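You operate a simulated robot arm through the tools that you are given. There is no shell and no other tool.

The job below is to be done with a simulated robot arm. You get a single attempt, and the scene is never put back.

JOB
Steam the grey upper soft in the steel drawer, then steam off.
Fine: shut the drawer before the steam goes on; wait till all five lamps are lit.

It is judged by the outcome, as a careful person would: the job done as asked, and still so three seconds after it is handed in. It fails if anything else is knocked over, pushed out of place, dropped, spilled or broken.

ROBOT AND FRAMES
A 7-joint arm with a two-finger parallel gripper, fixed in place. Base frame: the origin is at the foot of the arm, x ahead of it, y to its left, z up; the work surface is at about z = 0.85. Readings come in m, degrees, newtons and seconds.
Its first joint turns from -166.0 to 166.0 degrees. Payload 3.43 kg.
The tool frame sits at the grasp point between the pads (the TCP): z along the fingers, y along the line on which they close. The tips reach 0.03 m beyond it. The gripper opens to 0.094 m. The fingers are 0.028 m wide and 0.01 m thick; the gripper's body (0.05 by 0.096 m) begins 0.055 m behind the TCP.
Orientation is that of the tool frame in the base frame, as a unit quaternion [w, x, y, z]. With the fingers straight down and closing along the base's y, the tool's x points along the base's -x, its y along +y and its z along -z.

CONTROLS
- The arm moves only by the tool jog_arm. Its argument "increments" is a list of rows, each a list of 6 numbers: the shift along the tool's x, y, z in m, then the turn, a rotation vector about the tool's x, y, z in degrees. In form: [[dx, dy, dz, rx, ry, rz], ...]. A call has 1 to 20 rows; each row shifts and turns the commanded pose from where the row before left it, along the tool's axes as they then stand. "hand" is the closure in counts, from 0 (fully open) to 255 (shut), set as the call begins (left out, the last holds). Rows are played at 5 a second. More than 0.05 m and 8.6 degrees between two rows, or a gripper value outside its range, and nothing of the call is played. Where a pose cannot be reached the arm comes as near as it can. A force on the tool above 40 N (or 10 N above the force at the start of the call, whichever is more), or a blocked arm, ends the call early, and 0.2 s more pass. Each finger travels about 0.045 m/s and halts on what it meets, pressing with about 31 N; the grip force reading is that of the motor and also rises with nothing between the fingers. The clock runs only during rows and for 0.2 s after the last one: add rows that do not move to give the fingers time. It gives the time, the measured TCP pose, the force on the tool (base axes), the opening and the grip force at its end, in the units of the frame above (readings bear some noise), with the torque about the TCP (base axes, N m) and any sound that the robot's microphone picked up.
- Cameras (640 x 400 px; columns grow to the right, rows downward): "scene" is fixed at [0.2206, 0.6511, 1.594]; the picture's right is [-0.17, -0.99, 0.00], its down [-0.81, 0.14, -0.57] and it looks along [0.56, -0.10, -0.82] (base axes); focal length 214 px, centre (320, 200). "wrist" rides on the gripper at [0.076, 0.014, -0.103] in the tool frame; the picture's right is [-0.18, 0.98, 0.00], its down [-0.75, -0.14, -0.64] and it looks along [-0.63, -0.12, 0.77] (tool axes); focal length 243 px, centre (320, 200). There is no depth. A picture from a camera that has moved, and an enlarged one, comes with that camera's place and axes in the base frame and with its lens.
- grab_frame(camera): a new picture of that camera. It takes no simulated time.
- enlarge(camera, box): a new picture of the part [left, top, right, bottom] of that camera's present view, enlarged. It takes no simulated time.
- finish_job(): hands the job in; it is judged then, once.

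Places have to be worked out from the pictures, the camera data and where the tool is seen. Open the gripper and draw the arm clear of the work before you hand the job in, unless the task says otherwise.

The tools are called after "Emit:" by a JSON object that holds its "fn" and its "kwargs". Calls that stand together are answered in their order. jog_arm: Moves the arm, as the interface text tells. Its arguments: {"type":"object","properties":{"increments":{"type":"array"},"hand":{"type":"number"}},"required":["increments"]} The other tools are called the same way: grab_frame (camera) takes a picture; enlarge (camera, box) takes an enlarged picture of a part of a camera's view; finish_job () hands the job in.

At the start:

```text
time: 0.0
eef_pos: [0.4217, 0.3536, 1.3447]
tcp_rot: [0.0, -0.001, 1.0, 0.0]
contact_force: [0.3, 0.2, 0.0]
wrist_torque: [0.0, 0.01, 0.0]
width: 0.0939
gripper_force: 0.1
```

scene: 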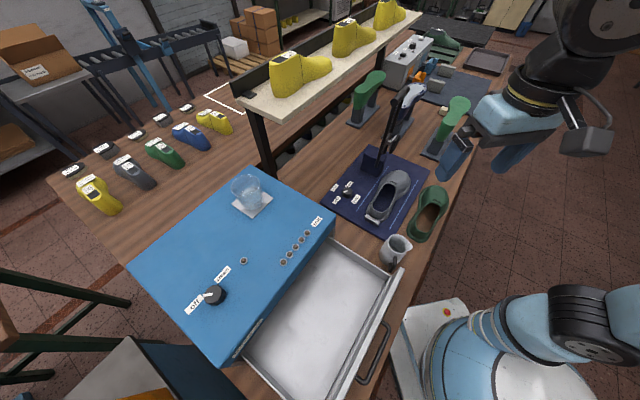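
wrist: 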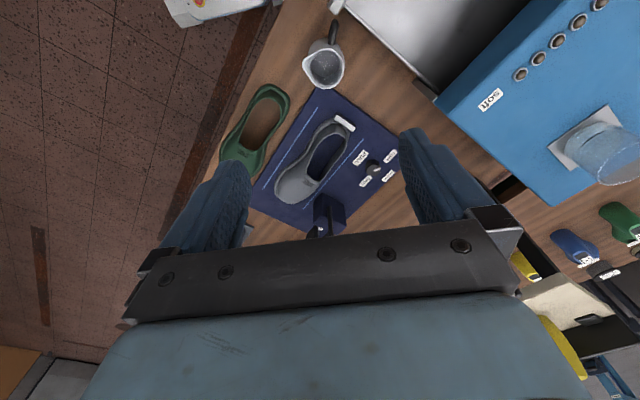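

I'll look closely at the drawer cabinet, the knob and labels, and the grey upper on the blue mat before moving anything.

Emit:
{"fn": "enlarge", "kwargs": {"camera": "scene", "box": [120, 160, 420, 390]}}

Emit:
{"fn": "enlarge", "kwargs": {"camera": "scene", "box": [300, 60, 500, 280]}}

Emit:
{"fn": "enlarge", "kwargs": {"camera": "wrist", "box": [200, 0, 640, 240]}}

Emit:
{"fn": "enlarge", "kwargs": {"camera": "scene", "box": [170, 220, 340, 320]}}

```text
1.74 times, centred on (270, 275) of scene
camera zoom: at [0.2206, 0.6511, 1.594], right [-0.17, -0.99, 0.0], down [-0.81, 0.14, -0.57], along [0.56, -0.1, -0.82], focal length 373 px, centre (407, 70)
```

zoom: 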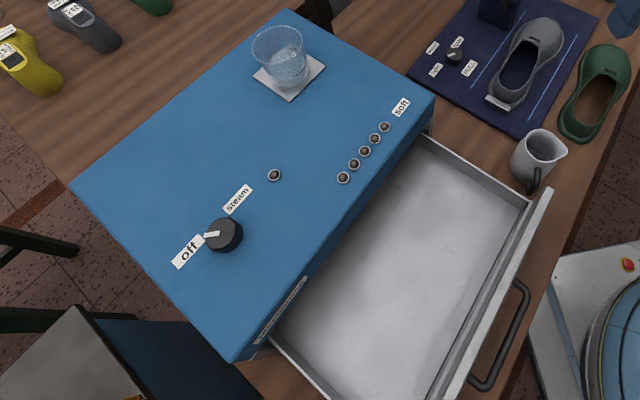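

```text
1.82 times, centred on (400, 170) of scene
camera zoom: at [0.2206, 0.6511, 1.594], right [-0.17, -0.99, 0.0], down [-0.81, 0.14, -0.57], along [0.56, -0.1, -0.82], focal length 390 px, centre (174, 254)
```

zoom: 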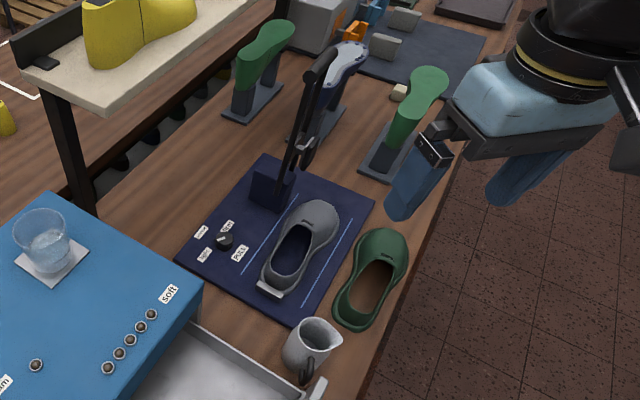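

```text
1.45 times, centred on (420, 120) of wrist
camera zoom: at [0.3445, 0.3669, 1.4463], right [0.18, 0.98, 0.0], down [0.75, -0.14, 0.64], along [0.63, -0.12, -0.77], focal length 353 px, centre (174, 316)
```

zoom: 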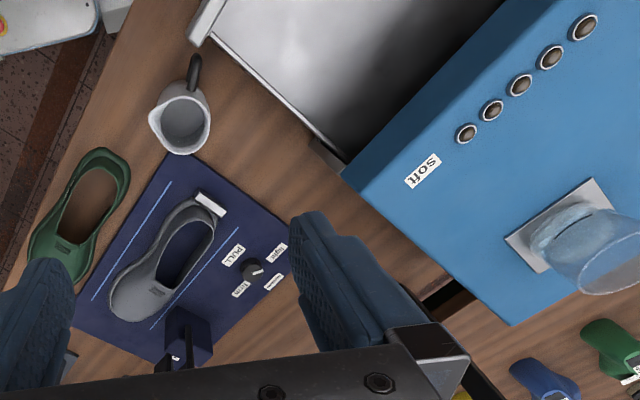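

```text
3.76 times, centred on (255, 270) of scene
camera zoom: at [0.2206, 0.6511, 1.594], right [-0.17, -0.99, 0.0], down [-0.81, 0.14, -0.57], along [0.56, -0.1, -0.82], focal length 807 px, centre (565, -64)
```

zoom: 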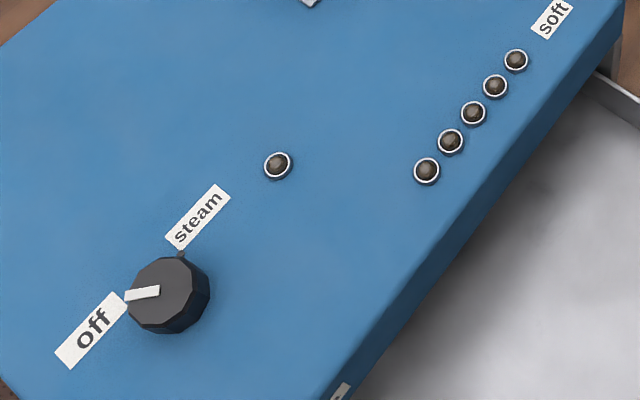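

Grey upper seems to lie near (0.685, 0.285) on the blue mat, and the cabinet top is at about z≈1.06. I'll zoom in on details of the upper, its surroundings, and the drawer handle.

Emit:
{"fn": "enlarge", "kwargs": {"camera": "scene", "box": [320, 140, 460, 240]}}

Emit:
{"fn": "enlarge", "kwargs": {"camera": "wrist", "box": [220, 70, 420, 240]}}

Emit:
{"fn": "enlarge", "kwargs": {"camera": "scene", "box": [230, 220, 430, 400]}}

Emit:
{"fn": "enlarge", "kwargs": {"camera": "scene", "box": [350, 20, 520, 140]}}

```text
4.00 times, centred on (390, 190) of scene
camera zoom: at [0.2206, 0.6511, 1.594], right [-0.17, -0.99, 0.0], down [-0.81, 0.14, -0.57], along [0.56, -0.1, -0.82], focal length 858 px, centre (40, 240)
```

zoom: 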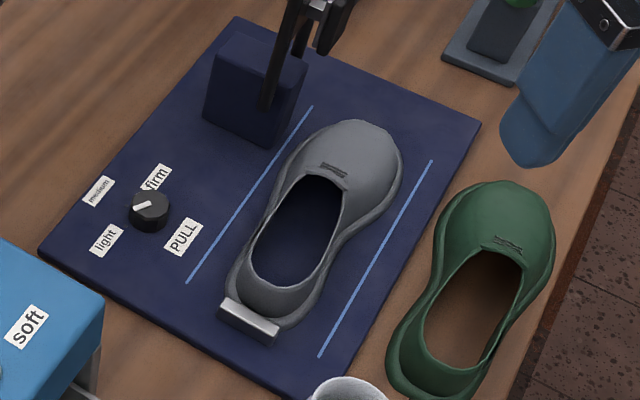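

```text
2.35 times, centred on (320, 155) of wrist
camera zoom: at [0.3445, 0.3669, 1.4463], right [0.18, 0.98, 0.0], down [0.75, -0.14, 0.64], along [0.63, -0.12, -0.77], focal length 571 px, centre (320, 306)
```

zoom: 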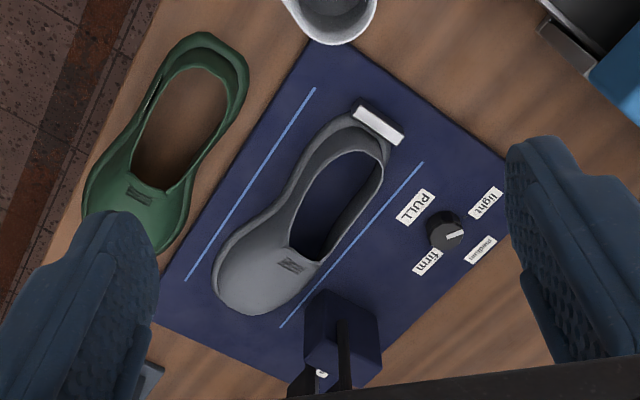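

```text
2.22 times, centred on (330, 310) of scene
camera zoom: at [0.2206, 0.6511, 1.594], right [-0.17, -0.99, 0.0], down [-0.81, 0.14, -0.57], along [0.56, -0.1, -0.82], focal length 477 px, centre (298, -44)
```

zoom: 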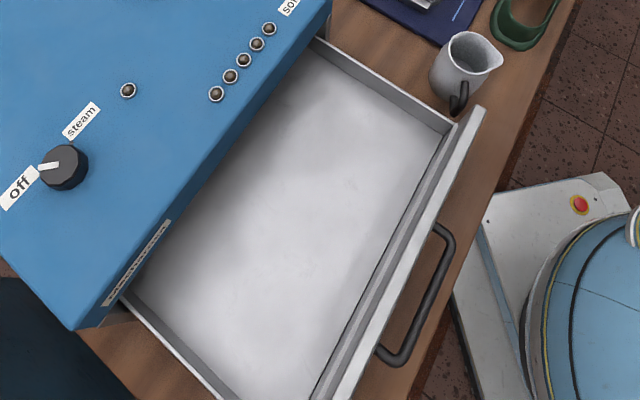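

```text
3.33 times, centred on (435, 80) of scene
camera zoom: at [0.2206, 0.6511, 1.594], right [-0.17, -0.99, 0.0], down [-0.81, 0.14, -0.57], along [0.56, -0.1, -0.82], focal length 715 px, centre (-63, 600)
```

zoom: 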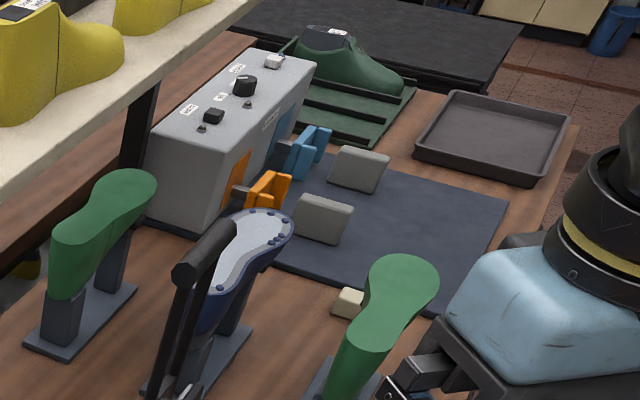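

The table is turned about 45° in the base frame, and the upper's long axis runs along (0.71, -0.71), parallel to the drawer's width. I'll rotate the tool 45° so the fingers close across the upper, then look again.

Emit:
{"fn": "jog_arm", "kwargs": {"increments": [[0, 0, 0, 0, 0, 7.5], [0, 0, 0, 0, 0, 7.5], [0, 0, 0, 0, 0, 7.5], [0, 0, 0, 0, 0, 7.5], [0, 0, 0, 0, 0, 7.5], [0, 0, 0, 0, 0, 7.5], [0, 0, 0, 0, 0, 0]], "hand": 0}}

```text
time: 1.6
eef_pos: [0.4211, 0.3539, 1.3456]
tcp_rot: [0.001, 0.384, 0.924, 0.0]
contact_force: [0.1, 0.0, -0.4]
wrist_torque: [-0.02, -0.01, -0.01]
width: 0.094
gripper_force: 0.2
```

The rotation came out as planned (tool x = -e1, tool y = +e2, where e1=(0.71,-0.71) and e2=(0.71,0.71)). Now I'll look from both cameras.

Emit:
{"fn": "grab_frame", "kwargs": {"camera": "wrist"}}

Emit:
{"fn": "grab_frame", "kwargs": {"camera": "scene"}}

```text
taken
camera wrist: at [0.377, 0.4168, 1.4468], right [0.83, 0.56, 0.0], down [0.43, -0.63, 0.64], along [0.36, -0.53, -0.77], focal length 243 px, centre (320, 200)
```

wrist: 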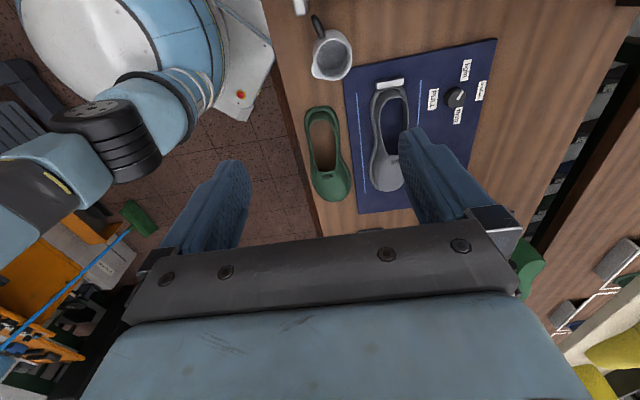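

```text
taken
```

scene: 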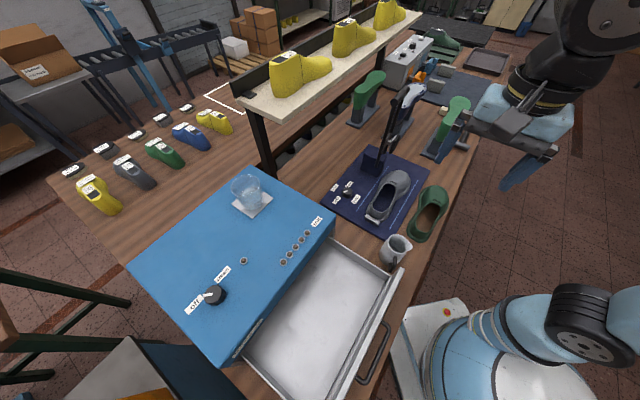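

The wrist camera sees the whole mat from here, but the finger hides part of the upper. I'll shift left and back for a clearer view of the upper and the overhanging pincer device.

Emit:
{"fn": "jog_arm", "kwargs": {"increments": [[0.03, 0.03, 0, 0, 0, 0], [0.03, 0.03, 0, 0, 0, 0], [0.03, 0.03, 0, 0, 0, 0], [0.01, 0.03, 0, 0, 0, 0], [0, 0, 0, 0, 0, 0], [0, 0, 0, 0, 0, 0]]}}

Emit:
{"fn": "grab_frame", "kwargs": {"camera": "wrist"}}

Emit:
{"fn": "enlarge", "kwargs": {"camera": "wrist", "box": [220, 40, 460, 240]}}

```text
time: 3.0
eef_pos: [0.4359, 0.5084, 1.3448]
tcp_rot: [-0.001, 0.383, 0.924, 0.0]
contact_force: [-0.1, 0.4, 1.3]
wrist_torque: [-0.01, -0.02, 0.01]
width: 0.0942
gripper_force: 0.1
```

```text
taken
camera wrist: at [0.3908, 0.5717, 1.4471], right [0.83, 0.56, 0.0], down [0.43, -0.63, 0.64], along [0.36, -0.53, -0.77], focal length 243 px, centre (320, 200)
```

wrist: 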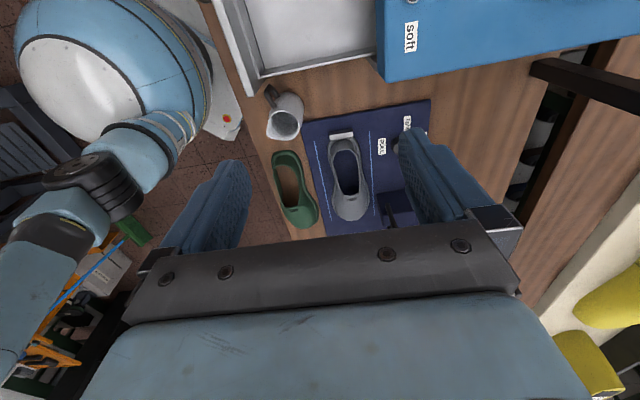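

```text
2.00 times, centred on (340, 140) of wrist
camera zoom: at [0.3908, 0.5717, 1.4471], right [0.83, 0.56, 0.0], down [0.43, -0.63, 0.64], along [0.36, -0.53, -0.77], focal length 485 px, centre (280, 320)
```

zoom: 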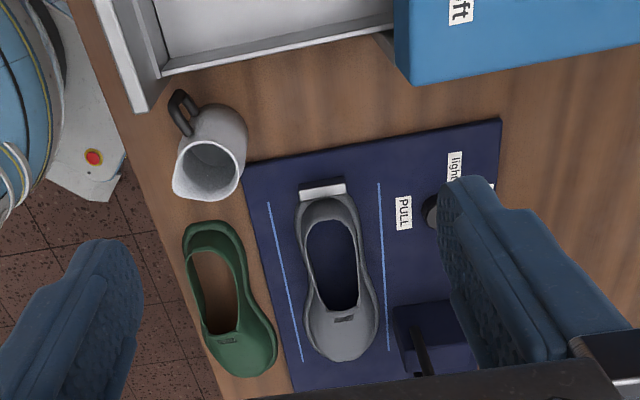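

The mat is aligned with my e1/e2 axes; the upper's axis is at e2≈0.68, spanning e1≈0.15–0.44, with a waist about 0.074 wide. I'll move closer to measure its height and see the pincer device post.

Emit:
{"fn": "jog_arm", "kwargs": {"increments": [[-0.03, 0, 0.03, 0, 0, 0], [-0.03, 0, 0.03, 0, 0, 0], [-0.03, 0, 0.03, 0, 0, 0], [-0.01, 0, 0.03, 0, 0, 0], [0, 0, 0, 0, 0, 0], [0, 0, 0, 0, 0, 0]]}}

Emit:
{"fn": "grab_frame", "kwargs": {"camera": "wrist"}}

Emit:
{"fn": "enlarge", "kwargs": {"camera": "wrist", "box": [240, 40, 440, 240]}}

Emit:
{"fn": "enlarge", "kwargs": {"camera": "scene", "box": [330, 60, 490, 240]}}

```text
time: 4.4
eef_pos: [0.5058, 0.4383, 1.2247]
tcp_rot: [-0.001, 0.383, 0.924, 0.001]
contact_force: [0.2, 0.0, 0.0]
wrist_torque: [0.0, -0.03, -0.02]
width: 0.0939
gripper_force: 0.0
```

```text
taken
camera wrist: at [0.4616, 0.5013, 1.3261], right [0.83, 0.56, 0.0], down [0.43, -0.63, 0.64], along [0.36, -0.53, -0.77], focal length 243 px, centre (320, 200)
```

wrist: 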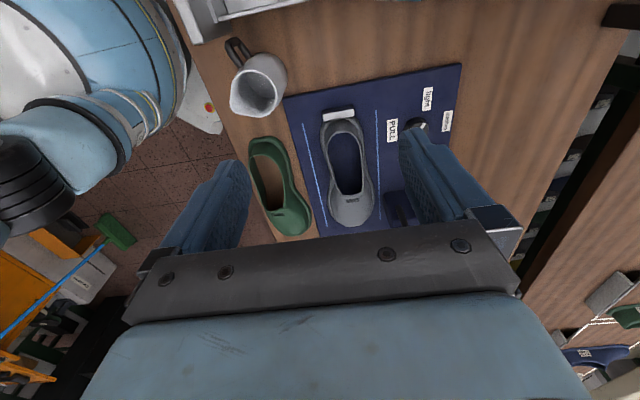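

```text
2.00 times, centred on (340, 140) of wrist
camera zoom: at [0.4616, 0.5013, 1.3261], right [0.83, 0.56, 0.0], down [0.43, -0.63, 0.64], along [0.36, -0.53, -0.77], focal length 485 px, centre (280, 320)
```

zoom: 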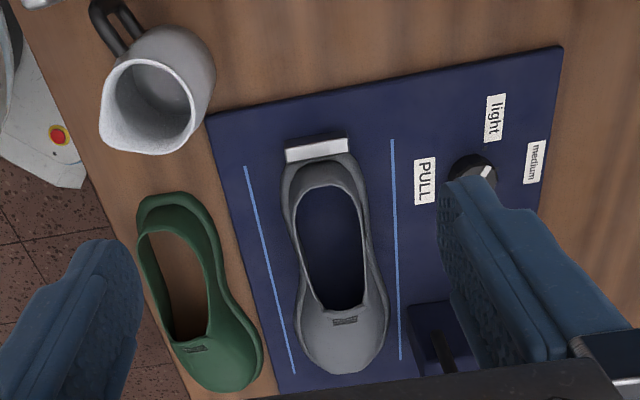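

```text
2.22 times, centred on (410, 150) of scene
camera zoom: at [0.2206, 0.6511, 1.594], right [-0.17, -0.99, 0.0], down [-0.81, 0.14, -0.57], along [0.56, -0.1, -0.82], focal length 477 px, centre (120, 311)
```

zoom: 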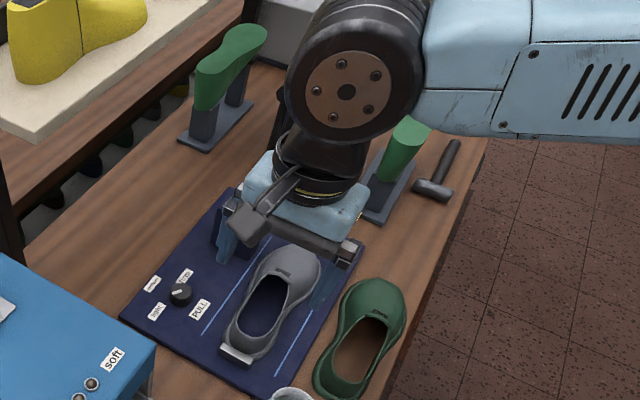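

The shoe looks thin-walled with its waist near e1≈0.24–0.26. I'll zoom in on it tightly to measure its outline and find the best gripping station.

Emit:
{"fn": "enlarge", "kwargs": {"camera": "wrist", "box": [300, 100, 400, 162]}}

Emit:
{"fn": "enlarge", "kwargs": {"camera": "wrist", "box": [300, 165, 400, 228]}}

Emit:
{"fn": "enlarge", "kwargs": {"camera": "scene", "box": [355, 160, 435, 230]}}

```text
6.40 times, centred on (350, 131) of wrist
camera zoom: at [0.4616, 0.5013, 1.3261], right [0.83, 0.56, 0.0], down [0.43, -0.63, 0.64], along [0.36, -0.53, -0.77], focal length 1553 px, centre (128, 642)
```

zoom: 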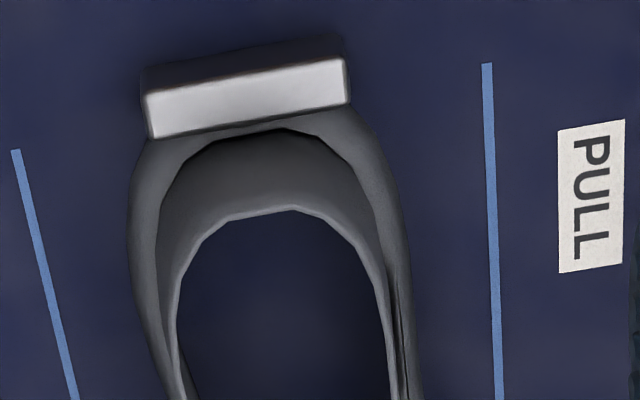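

```text
6.35 times, centred on (350, 196) of wrist
camera zoom: at [0.4616, 0.5013, 1.3261], right [0.83, 0.56, 0.0], down [0.43, -0.63, 0.64], along [0.36, -0.53, -0.77], focal length 1540 px, centre (130, 222)
```

zoom: 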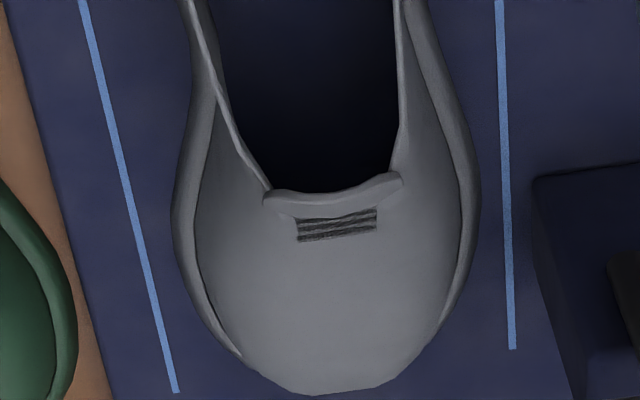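

```text
5.71 times, centred on (395, 195) of scene
camera zoom: at [0.2206, 0.6511, 1.594], right [-0.17, -0.99, 0.0], down [-0.81, 0.14, -0.57], along [0.56, -0.1, -0.82], focal length 1226 px, centre (-109, 229)
```

zoom: 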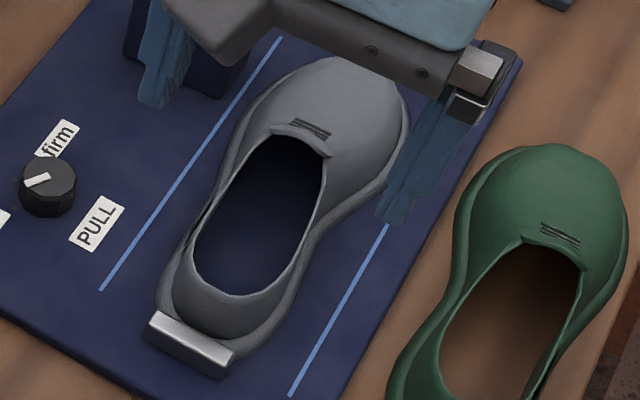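

The upper stands roughly 9 cm tall (throat lip near z≈0.945), about 0.082 wide at its base flange and ~0.065 at the rim near e1≈0.26, so it fits in the open gripper. I'll move above that station, keeping height, and check clearance to the device's post.

Emit:
{"fn": "jog_arm", "kwargs": {"increments": [[-0.04, 0.004, 0, 0, 0, 0], [-0.04, 0.004, 0, 0, 0, 0], [-0.04, 0.004, 0, 0, 0, 0], [-0.04, 0.003, 0, 0, 0, 0], [-0.03, 0.003, 0, 0, 0, 0], [-0.022, 0, 0, 0, 0, 0], [0, 0, 0, 0, 0, 0], [0, 0, 0, 0, 0, 0]]}}

Emit:
{"fn": "grab_frame", "kwargs": {"camera": "scene"}}

Emit:
{"fn": "enlarge", "kwargs": {"camera": "scene", "box": [320, 40, 500, 240]}}

Emit:
{"fn": "grab_frame", "kwargs": {"camera": "wrist"}}

```text
time: 6.2
eef_pos: [0.6714, 0.3032, 1.2228]
tcp_rot: [-0.001, 0.383, 0.924, 0.001]
contact_force: [0.3, 0.0, 0.3]
wrist_torque: [-0.01, -0.02, 0.0]
width: 0.0941
gripper_force: 0.1
```

```text
taken
```

scene: 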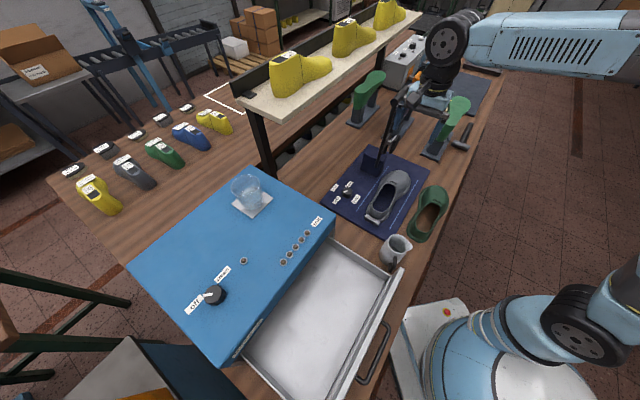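

```text
2.00 times, centred on (410, 140) of scene
camera zoom: at [0.2206, 0.6511, 1.594], right [-0.17, -0.99, 0.0], down [-0.81, 0.14, -0.57], along [0.56, -0.1, -0.82], focal length 429 px, centre (140, 320)
```

zoom: 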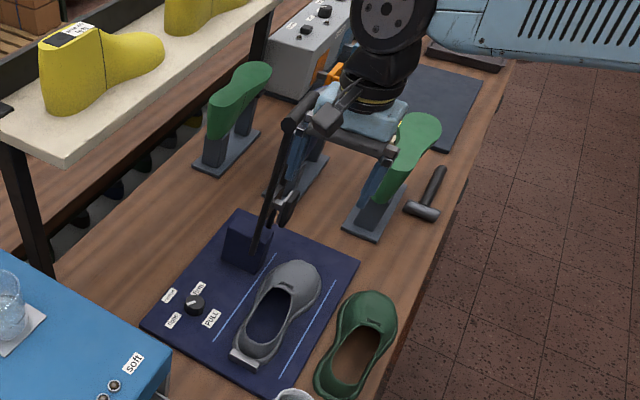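

```text
taken
camera wrist: at [0.6258, 0.365, 1.3255], right [0.83, 0.56, 0.0], down [0.43, -0.63, 0.64], along [0.36, -0.53, -0.77], focal length 243 px, centre (320, 200)
```

wrist: 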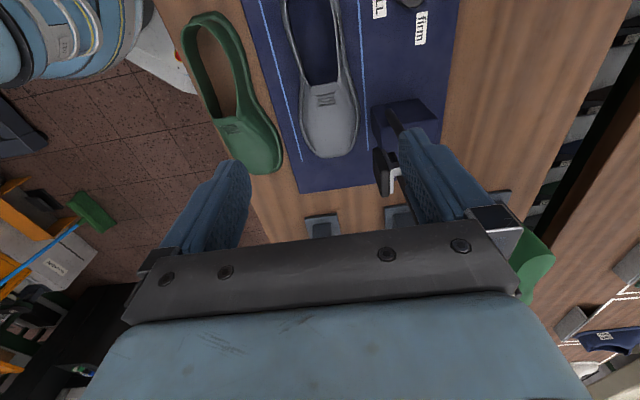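

I need to verify where the lever post is relative to the left finger, since they overlap in the scene view. Zooming there.

Emit:
{"fn": "enlarge", "kwargs": {"camera": "scene", "box": [365, 80, 455, 180]}}

Emit:
{"fn": "enlarge", "kwargs": {"camera": "wrist", "box": [330, 60, 530, 240]}}

```text
4.00 times, centred on (410, 130) of scene
camera zoom: at [0.2206, 0.6511, 1.594], right [-0.17, -0.99, 0.0], down [-0.81, 0.14, -0.57], along [0.56, -0.1, -0.82], focal length 858 px, centre (-40, 480)
```

zoom: 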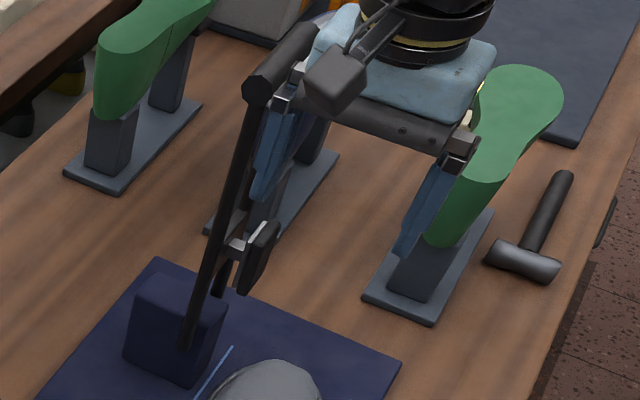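

```text
2.22 times, centred on (430, 150) of wrist
camera zoom: at [0.6258, 0.365, 1.3255], right [0.83, 0.56, 0.0], down [0.43, -0.63, 0.64], along [0.36, -0.53, -0.77], focal length 539 px, centre (76, 311)
```

zoom: 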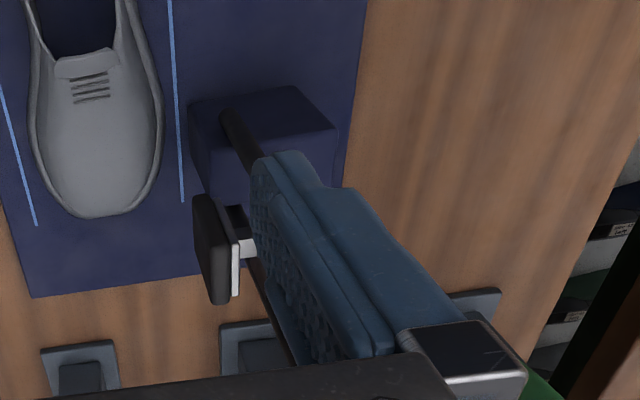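

Triangulating: the lever rod runs from about (e1 0.33, e2 0.775, z 0.96) up to (e1 0.29, e2 0.775, z 1.25), with the jaws near (0.36, 0.764, 1.07); my grip axis at e2≈0.685 leaves a few cm. I'll centre on e2=0.6855 and descend to z≈1.02, above the upper, then recheck.

Emit:
{"fn": "jog_arm", "kwargs": {"increments": [[0.002, -0.004, 0.02, 0, 0, 0], [0, 0, 0.03, 0, 0, 0], [0, 0, 0.03, 0, 0, 0], [0, 0, 0.03, 0, 0, 0], [0, 0, 0.03, 0, 0, 0], [0, 0, 0.03, 0, 0, 0], [0, 0, 0.03, 0, 0, 0], [0, 0, 0, 0, 0, 0], [0, 0, 0, 0, 0, 0]]}}

Emit:
{"fn": "grab_frame", "kwargs": {"camera": "scene"}}

Emit:
{"fn": "enlarge", "kwargs": {"camera": "scene", "box": [340, 80, 460, 230]}}

Emit:
{"fn": "grab_frame", "kwargs": {"camera": "wrist"}}

```text
time: 8.2
eef_pos: [0.6649, 0.2998, 1.0225]
tcp_rot: [-0.001, 0.381, 0.924, 0.001]
contact_force: [-0.2, -0.1, 0.6]
wrist_torque: [0.01, 0.0, -0.03]
width: 0.094
gripper_force: 0.0
```

```text
taken
```

scene: 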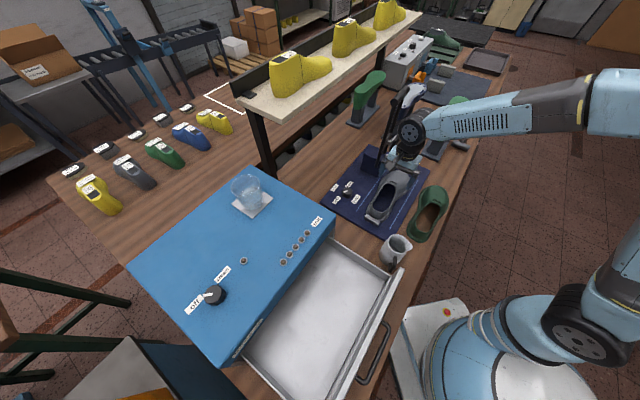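

```text
2.67 times, centred on (400, 155) of scene
camera zoom: at [0.2206, 0.6511, 1.594], right [-0.17, -0.99, 0.0], down [-0.81, 0.14, -0.57], along [0.56, -0.1, -0.82], focal length 572 px, centre (107, 320)
```

zoom: 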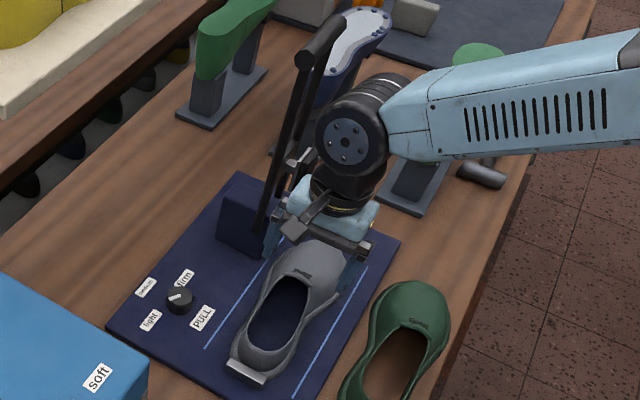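

```text
taken
camera wrist: at [0.6205, 0.3625, 1.1245], right [0.83, 0.56, 0.0], down [0.43, -0.63, 0.64], along [0.36, -0.53, -0.77], focal length 243 px, centre (320, 200)
```

wrist: 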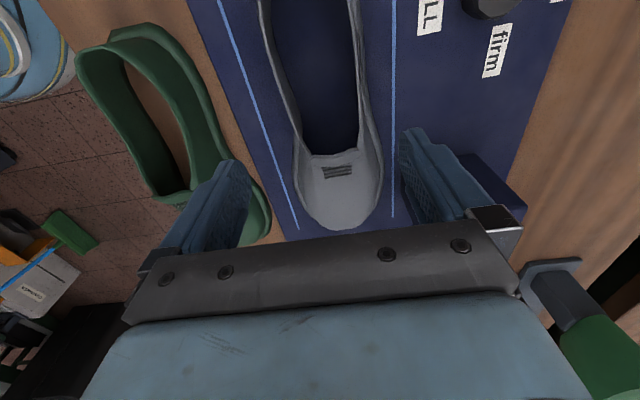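

Gripper is above the waist, clear of the lever. I'll zoom the wrist view to check the lateral centring of the upper between the fingers before going lower.

Emit:
{"fn": "enlarge", "kwargs": {"camera": "wrist", "box": [230, 30, 430, 160]}}

Emit:
{"fn": "enlarge", "kwargs": {"camera": "scene", "box": [370, 140, 430, 200]}}

```text
3.08 times, centred on (330, 95) of wrist
camera zoom: at [0.6205, 0.3625, 1.1245], right [0.83, 0.56, 0.0], down [0.43, -0.63, 0.64], along [0.36, -0.53, -0.77], focal length 746 px, centre (289, 523)
```

zoom: 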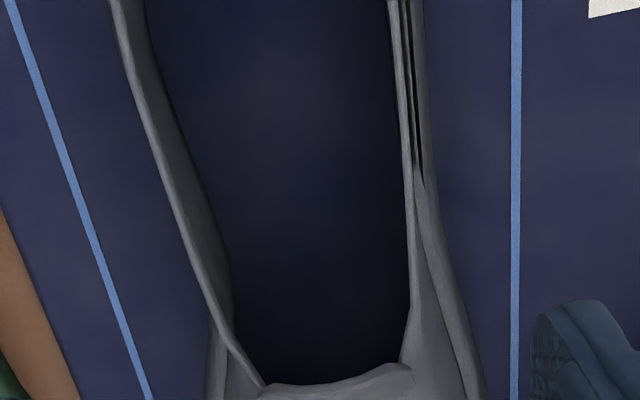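

```text
6.67 times, centred on (400, 170) of scene
camera zoom: at [0.2206, 0.6511, 1.594], right [-0.17, -0.99, 0.0], down [-0.81, 0.14, -0.57], along [0.56, -0.1, -0.82], focal length 1430 px, centre (-213, 400)
```

zoom: 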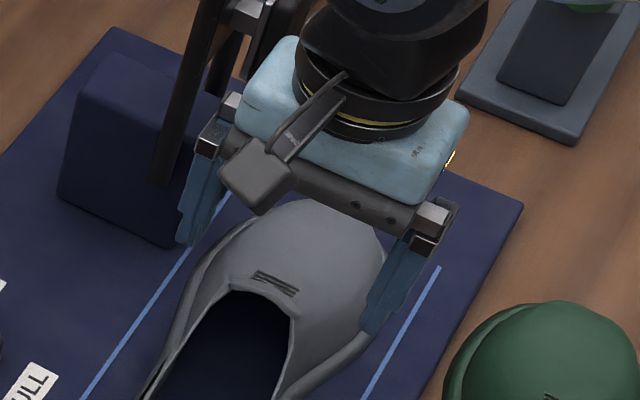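

The upper's centreline is e2≈0.684, and the TCP is at 0.682 – a 2 mm trim is enough. I'll descend to z≈0.945 and check again.

Emit:
{"fn": "jog_arm", "kwargs": {"increments": [[0, 0.002, 0.015, 0, 0, 0], [0, 0, 0.02, 0, 0, 0], [0, 0, 0.02, 0, 0, 0], [0, 0, 0.02, 0, 0, 0], [0, 0, 0, 0, 0, 0], [0, 0, 0, 0, 0, 0]]}}

Emit:
{"fn": "grab_frame", "kwargs": {"camera": "wrist"}}

Emit:
{"fn": "enlarge", "kwargs": {"camera": "scene", "box": [360, 130, 440, 230]}}

```text
time: 9.6
eef_pos: [0.6655, 0.3022, 0.9478]
tcp_rot: [-0.001, 0.383, 0.924, 0.001]
contact_force: [-0.4, -0.5, -0.2]
wrist_torque: [0.0, 0.01, -0.02]
width: 0.094
gripper_force: 0.1
```

```text
taken
camera wrist: at [0.6215, 0.3649, 1.0508], right [0.83, 0.56, 0.0], down [0.43, -0.63, 0.64], along [0.36, -0.53, -0.77], focal length 243 px, centre (320, 200)
```

wrist: 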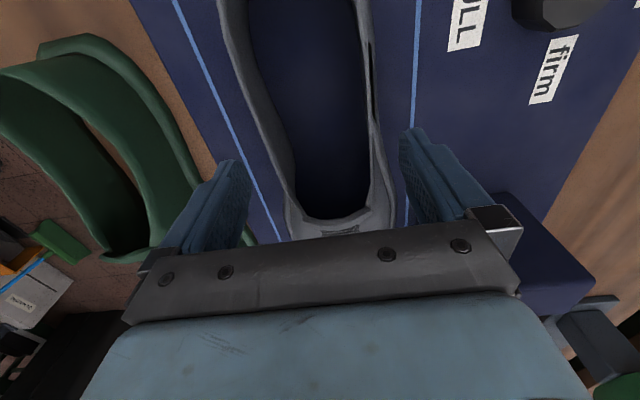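

```text
4.00 times, centred on (400, 180) of scene
camera zoom: at [0.2206, 0.6511, 1.594], right [-0.17, -0.99, 0.0], down [-0.81, 0.14, -0.57], along [0.56, -0.1, -0.82], focal length 858 px, centre (0, 280)
```

zoom: 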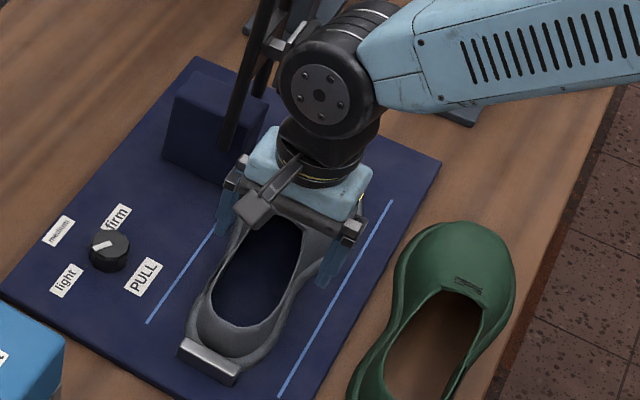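

Finger tips project just outside the upper on both sides with ~4–5 mm at the flange level; centring is good. I'll go down another 3 cm so the tips sit near z≈0.888.

Emit:
{"fn": "jog_arm", "kwargs": {"increments": [[0, 0.0005, 0.01, 0, 0, 0], [0, 0, 0.01, 0, 0, 0], [0, 0, 0.01, 0, 0, 0], [0, 0, 0, 0, 0, 0], [0, 0, 0, 0, 0, 0]]}}

Emit:
{"fn": "grab_frame", "kwargs": {"camera": "wrist"}}

Emit:
{"fn": "enlarge", "kwargs": {"camera": "scene", "box": [360, 150, 430, 220]}}

```text
time: 10.8
eef_pos: [0.6666, 0.3018, 0.9179]
tcp_rot: [0.0, 0.382, 0.924, 0.0]
contact_force: [0.0, -0.4, -1.0]
wrist_torque: [-0.04, 0.02, -0.02]
width: 0.0939
gripper_force: 0.1
```

```text
taken
camera wrist: at [0.6216, 0.3646, 1.0212], right [0.83, 0.56, 0.0], down [0.43, -0.63, 0.64], along [0.36, -0.53, -0.77], focal length 243 px, centre (320, 200)
```

wrist: 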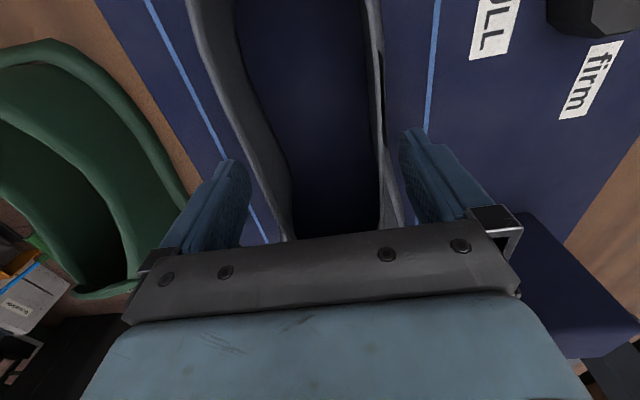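

```text
5.71 times, centred on (395, 185) of scene
camera zoom: at [0.2206, 0.6511, 1.594], right [-0.17, -0.99, 0.0], down [-0.81, 0.14, -0.57], along [0.56, -0.1, -0.82], focal length 1226 px, centre (-109, 286)
```

zoom: 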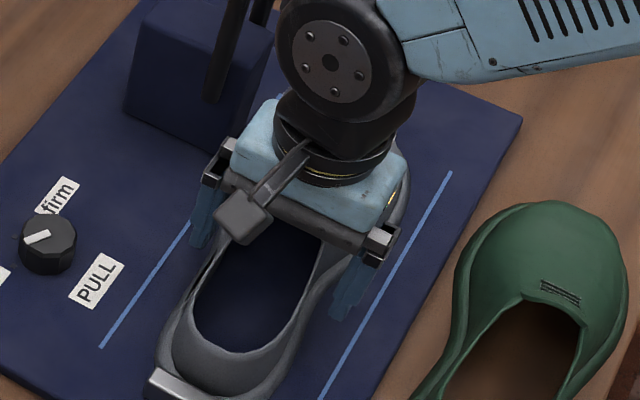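

No contact and still centred. I'll drop 5 mm more and close the gripper slowly on the waist.

Emit:
{"fn": "jog_arm", "kwargs": {"increments": [[0, 0, 0.005, 0, 0, 0], [0, 0, 0, 0, 0, 0]], "hand": 0}}

Emit:
{"fn": "jog_arm", "kwargs": {"increments": [[0, 0, 0, 0, 0, 0], [0, 0, 0, 0, 0, 0], [0, 0, 0, 0, 0, 0], [0, 0, 0, 0, 0, 0], [0, 0, 0, 0, 0, 0]], "hand": 255}}

Emit:
{"fn": "grab_frame", "kwargs": {"camera": "wrist"}}

Emit:
{"fn": "enlarge", "kwargs": {"camera": "scene", "box": [360, 150, 430, 220]}}

```text
time: 11.4
eef_pos: [0.6666, 0.3027, 0.914]
tcp_rot: [0.0, 0.382, 0.924, 0.0]
contact_force: [-0.1, -1.0, 0.4]
wrist_torque: [-0.04, 0.0, -0.01]
width: 0.0937
gripper_force: 0.1
```

```text
time: 12.6
eef_pos: [0.6655, 0.3025, 0.9148]
tcp_rot: [-0.001, 0.382, 0.924, 0.0]
contact_force: [-0.3, 1.0, 4.1]
wrist_torque: [0.18, -0.27, 0.16]
width: 0.0743
gripper_force: 31.0
```

```text
taken
camera wrist: at [0.6212, 0.3649, 1.0161], right [0.83, 0.56, 0.0], down [0.43, -0.63, 0.64], along [0.36, -0.53, -0.77], focal length 243 px, centre (320, 200)
```

wrist: 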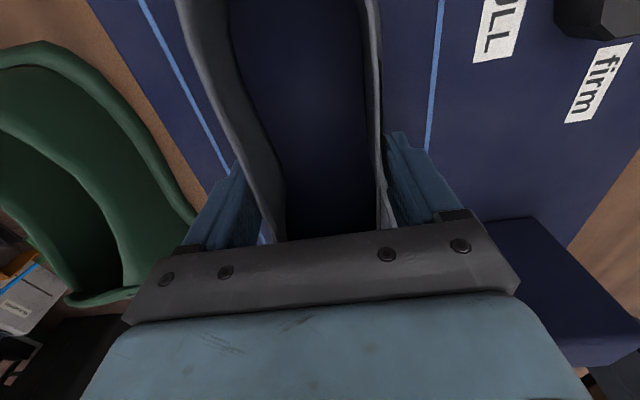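

```text
5.71 times, centred on (395, 185) of scene
camera zoom: at [0.2206, 0.6511, 1.594], right [-0.17, -0.99, 0.0], down [-0.81, 0.14, -0.57], along [0.56, -0.1, -0.82], focal length 1226 px, centre (-109, 286)
```

zoom: 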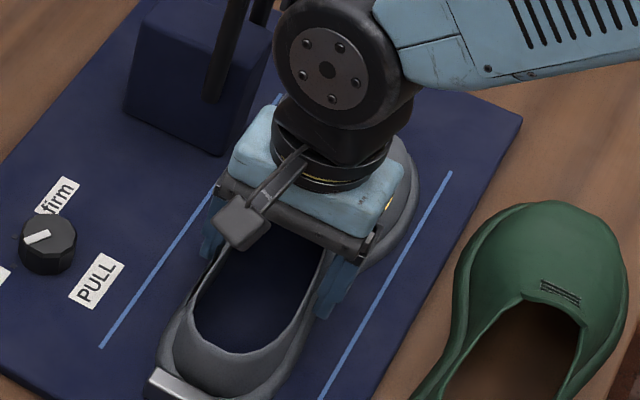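

Gripped at a width of 0.0743 m with 31 N. I'll lift 2 cm first and check the upper follows and hangs level.

Emit:
{"fn": "jog_arm", "kwargs": {"increments": [[0, 0, -0.005, 0, 0, 0], [0, 0, -0.005, 0, 0, 0], [0, 0, -0.01, 0, 0, 0], [0, 0, 0, 0, 0, 0]]}}

Emit:
{"fn": "grab_frame", "kwargs": {"camera": "wrist"}}

Emit:
{"fn": "enlarge", "kwargs": {"camera": "scene", "box": [350, 130, 440, 230]}}

```text
time: 13.6
eef_pos: [0.6662, 0.302, 0.9338]
tcp_rot: [-0.001, 0.383, 0.924, 0.0]
contact_force: [0.5, -0.6, -1.0]
wrist_torque: [0.04, 0.06, -0.02]
width: 0.074
gripper_force: 30.9
```

```text
taken
camera wrist: at [0.6216, 0.3651, 1.0362], right [0.83, 0.56, 0.0], down [0.43, -0.63, 0.64], along [0.36, -0.53, -0.77], focal length 243 px, centre (320, 200)
```

wrist: 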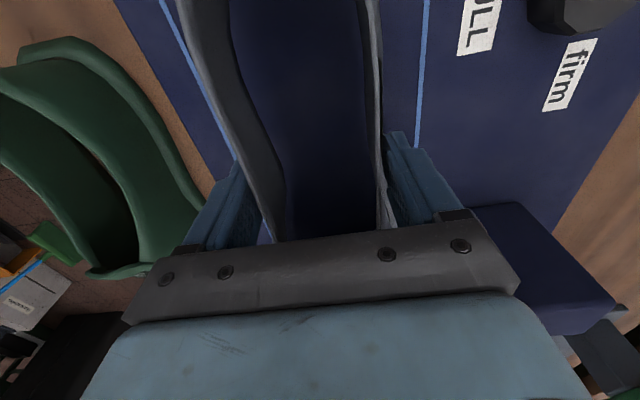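

```text
4.00 times, centred on (395, 180) of scene
camera zoom: at [0.2206, 0.6511, 1.594], right [-0.17, -0.99, 0.0], down [-0.81, 0.14, -0.57], along [0.56, -0.1, -0.82], focal length 858 px, centre (20, 280)
```

zoom: 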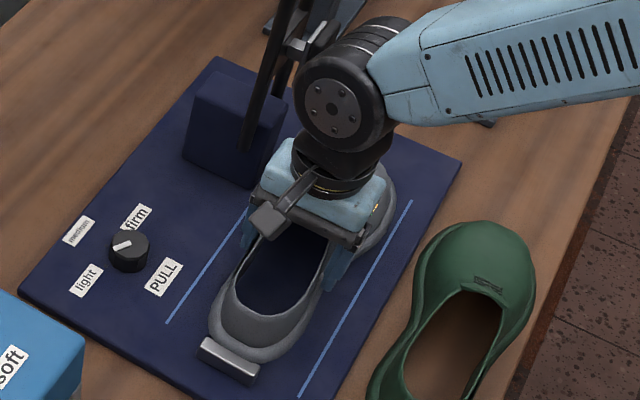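

The upper follows the gripper (same place in the wrist view) and clears the heel stop. I'll lift another 5 cm, slide 10 cm along -e1 away from the pincer, then lift 8 cm more.

Emit:
{"fn": "jog_arm", "kwargs": {"increments": [[0, 0, -0.015, 0, 0, 0], [0, 0, -0.02, 0, 0, 0], [0, 0, -0.02, 0, 0, 0], [0.02, 0, 0, 0, 0, 0], [0.025, 0, 0, 0, 0, 0], [0.025, 0, 0, 0, 0, 0], [0.025, 0, 0, 0, 0, 0], [0.01, 0, -0.02, 0, 0, 0], [0, 0, -0.03, 0, 0, 0], [0, 0, -0.03, 0, 0, 0], [0, 0, 0, 0, 0, 0], [0, 0, 0, 0, 0, 0]]}}

Emit:
{"fn": "grab_frame", "kwargs": {"camera": "scene"}}

Emit:
{"fn": "grab_frame", "kwargs": {"camera": "wrist"}}

Emit:
{"fn": "enlarge", "kwargs": {"camera": "scene", "box": [230, 220, 430, 400]}}

```text
time: 16.2
eef_pos: [0.5927, 0.3777, 1.0701]
tcp_rot: [0.001, 0.383, 0.924, 0.0]
contact_force: [0.4, 0.1, -0.8]
wrist_torque: [-0.01, 0.02, -0.02]
width: 0.0741
gripper_force: 30.8
```

```text
taken
```

scene: 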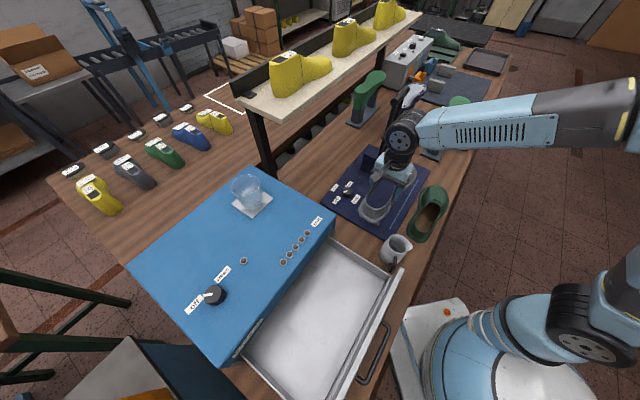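

```text
taken
camera wrist: at [0.5483, 0.4407, 1.1728], right [0.83, 0.56, 0.0], down [0.43, -0.63, 0.64], along [0.36, -0.53, -0.77], focal length 243 px, centre (320, 200)
```

wrist: 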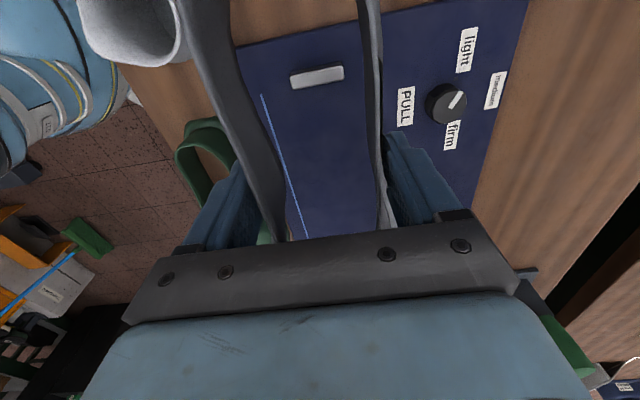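

```text
2.22 times, centred on (330, 310) of scene
camera zoom: at [0.2206, 0.6511, 1.594], right [-0.17, -0.99, 0.0], down [-0.81, 0.14, -0.57], along [0.56, -0.1, -0.82], focal length 477 px, centre (298, -44)
```

zoom: 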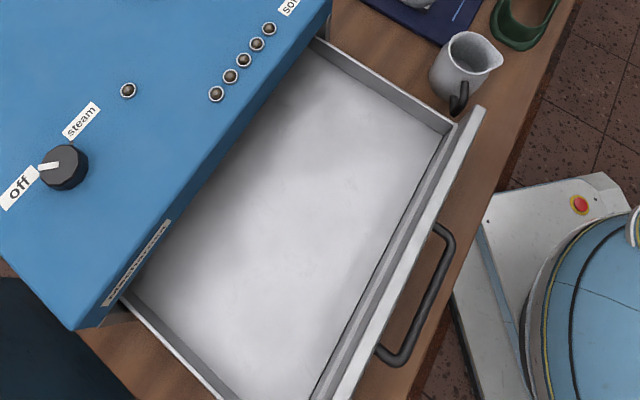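

The upper is held level and clear. Now I'll measure the drawer's interior precisely and read the label on the cabinet front edge.

Emit:
{"fn": "enlarge", "kwargs": {"camera": "scene", "box": [255, 310, 315, 350]}}

Emit:
{"fn": "enlarge", "kwargs": {"camera": "scene", "box": [320, 220, 430, 300]}}

Emit:
{"fn": "enlarge", "kwargs": {"camera": "scene", "box": [215, 320, 335, 400]}}

```text
10.00 times, centred on (285, 330) of scene
camera zoom: at [0.2206, 0.6511, 1.594], right [-0.17, -0.99, 0.0], down [-0.81, 0.14, -0.57], along [0.56, -0.1, -0.82], focal length 2145 px, centre (670, -1100)
```

zoom: 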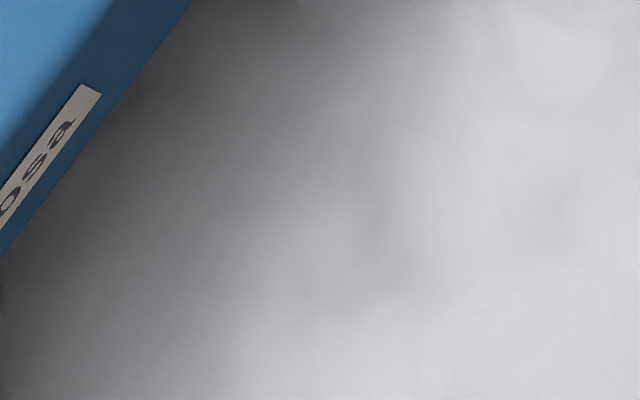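

```text
5.00 times, centred on (375, 260) of scene
camera zoom: at [0.2206, 0.6511, 1.594], right [-0.17, -0.99, 0.0], down [-0.81, 0.14, -0.57], along [0.56, -0.1, -0.82], focal length 1072 px, centre (45, -100)
```

zoom: 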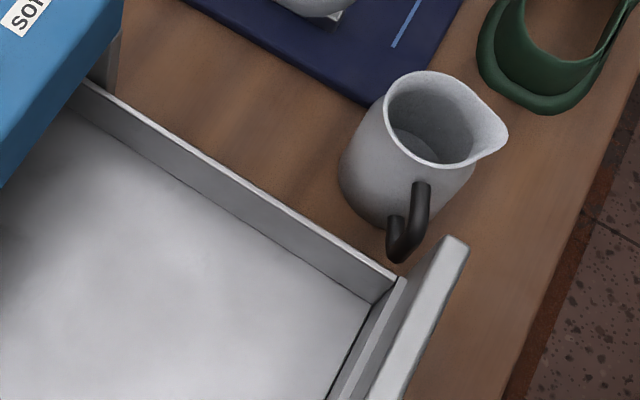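

```text
5.00 times, centred on (275, 360) of scene
camera zoom: at [0.2206, 0.6511, 1.594], right [-0.17, -0.99, 0.0], down [-0.81, 0.14, -0.57], along [0.56, -0.1, -0.82], focal length 1072 px, centre (545, -600)
```

zoom: 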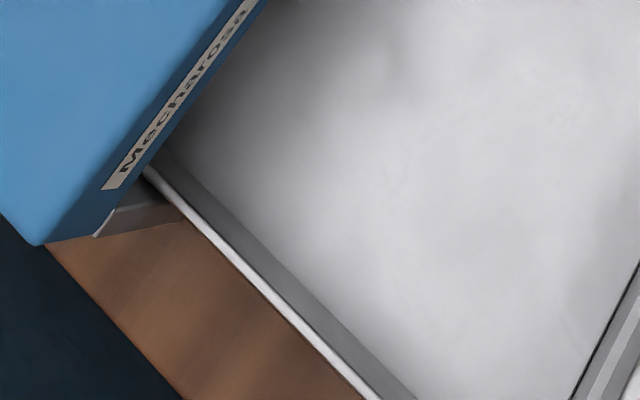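

The drawer interior spans e1 −0.427…−0.037 and e2 0.547…0.767 (up to the cabinet face), with rim z≈0.95, floor z≈0.88, and the opening header bottom ≈1.01. I'll carry the upper over to TCP e1≈−0.27, e2≈0.65, staying high.

Emit:
{"fn": "jog_arm", "kwargs": {"increments": [[0, -0.012, -0.01, 0, 0, 0], [0, -0.012, -0.01, 0, 0, 0], [0.01, -0.012, 0, 0, 0, 0], [0.025, 0, 0, 0, 0, 0], [0.03, 0, 0, 0, 0, 0], [0.03, 0, 0, 0, 0, 0], [0.03, 0, 0, 0, 0, 0], [0.03, 0, 0, 0, 0, 0], [0.03, 0, 0, 0, 0, 0], [0.03, 0, 0, 0, 0, 0], [0.03, 0, 0, 0, 0, 0], [0.03, 0, 0, 0, 0, 0], [0.03, 0, 0, 0, 0, 0], [0, 0, 0, 0, 0, 0], [0, 0, 0, 0, 0, 0]]}}

Emit:
{"fn": "grab_frame", "kwargs": {"camera": "scene"}}

Emit:
{"fn": "grab_frame", "kwargs": {"camera": "wrist"}}

```text
time: 19.4
eef_pos: [0.3513, 0.5655, 1.0909]
tcp_rot: [-0.001, 0.383, 0.924, -0.001]
contact_force: [-0.5, 0.2, 0.3]
wrist_torque: [0.0, 0.02, -0.01]
width: 0.074
gripper_force: 30.7
```

```text
taken
```

scene: 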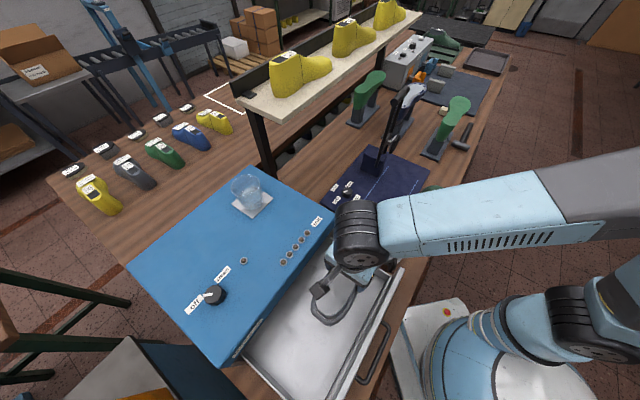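

```text
taken
camera wrist: at [0.307, 0.6275, 1.1924], right [0.83, 0.56, 0.0], down [0.43, -0.63, 0.64], along [0.36, -0.53, -0.77], focal length 243 px, centre (320, 200)
```

wrist: 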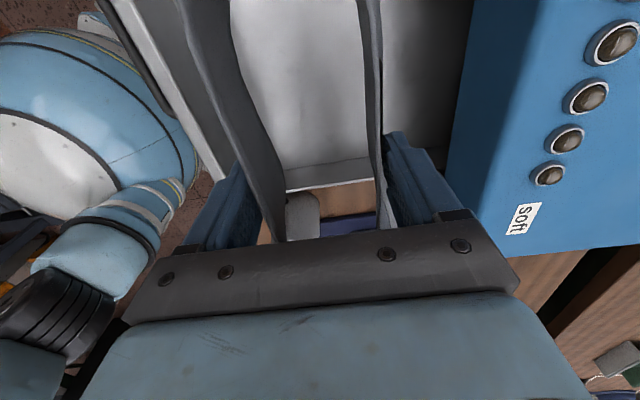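

On track: TCP is at e1≈−0.15, e2≈0.648. I'll move 12 cm further along −e1 to centre the upper over the drawer and check.

Emit:
{"fn": "jog_arm", "kwargs": {"increments": [[0.03, 0, 0, 0, 0, 0], [0.03, 0, 0, 0, 0, 0], [0.03, 0, 0, 0, 0, 0], [0.03, 0, 0, 0, 0, 0], [0, 0, 0, 0, 0, 0], [0, 0, 0, 0, 0, 0]]}}

Emit:
{"fn": "grab_frame", "kwargs": {"camera": "scene"}}

Emit:
{"fn": "grab_frame", "kwargs": {"camera": "wrist"}}

Emit:
{"fn": "enlarge", "kwargs": {"camera": "scene", "box": [220, 210, 420, 400]}}

```text
time: 20.8
eef_pos: [0.2662, 0.6503, 1.0914]
tcp_rot: [0.0, 0.383, 0.924, 0.001]
contact_force: [-0.6, 0.2, -1.0]
wrist_torque: [-0.01, 0.03, -0.01]
width: 0.0739
gripper_force: 30.9
```

```text
taken
```

scene: 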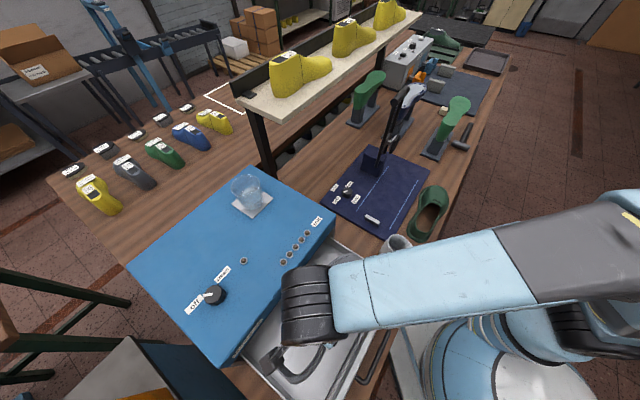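

```text
taken
camera wrist: at [0.2216, 0.7135, 1.1931], right [0.83, 0.56, 0.0], down [0.43, -0.63, 0.64], along [0.36, -0.53, -0.77], focal length 243 px, centre (320, 200)
```

wrist: 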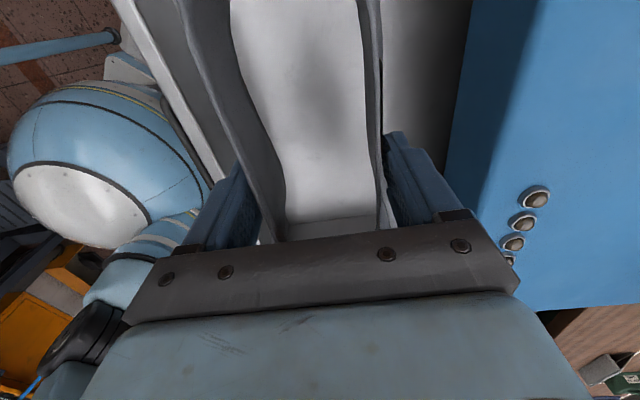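

```text
2.11 times, centred on (320, 305) of scene
camera zoom: at [0.2206, 0.6511, 1.594], right [-0.17, -0.99, 0.0], down [-0.81, 0.14, -0.57], along [0.56, -0.1, -0.82], focal length 452 px, centre (320, -21)
```

zoom: 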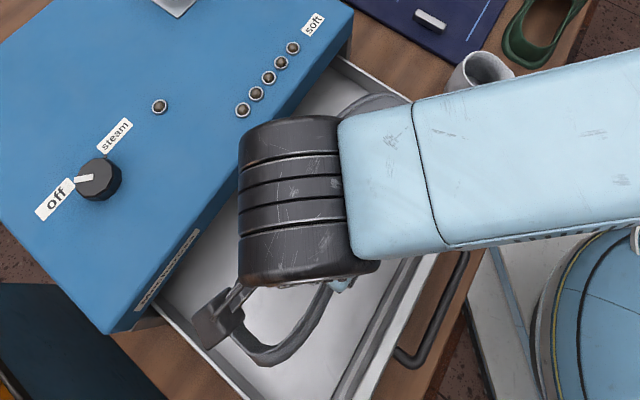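

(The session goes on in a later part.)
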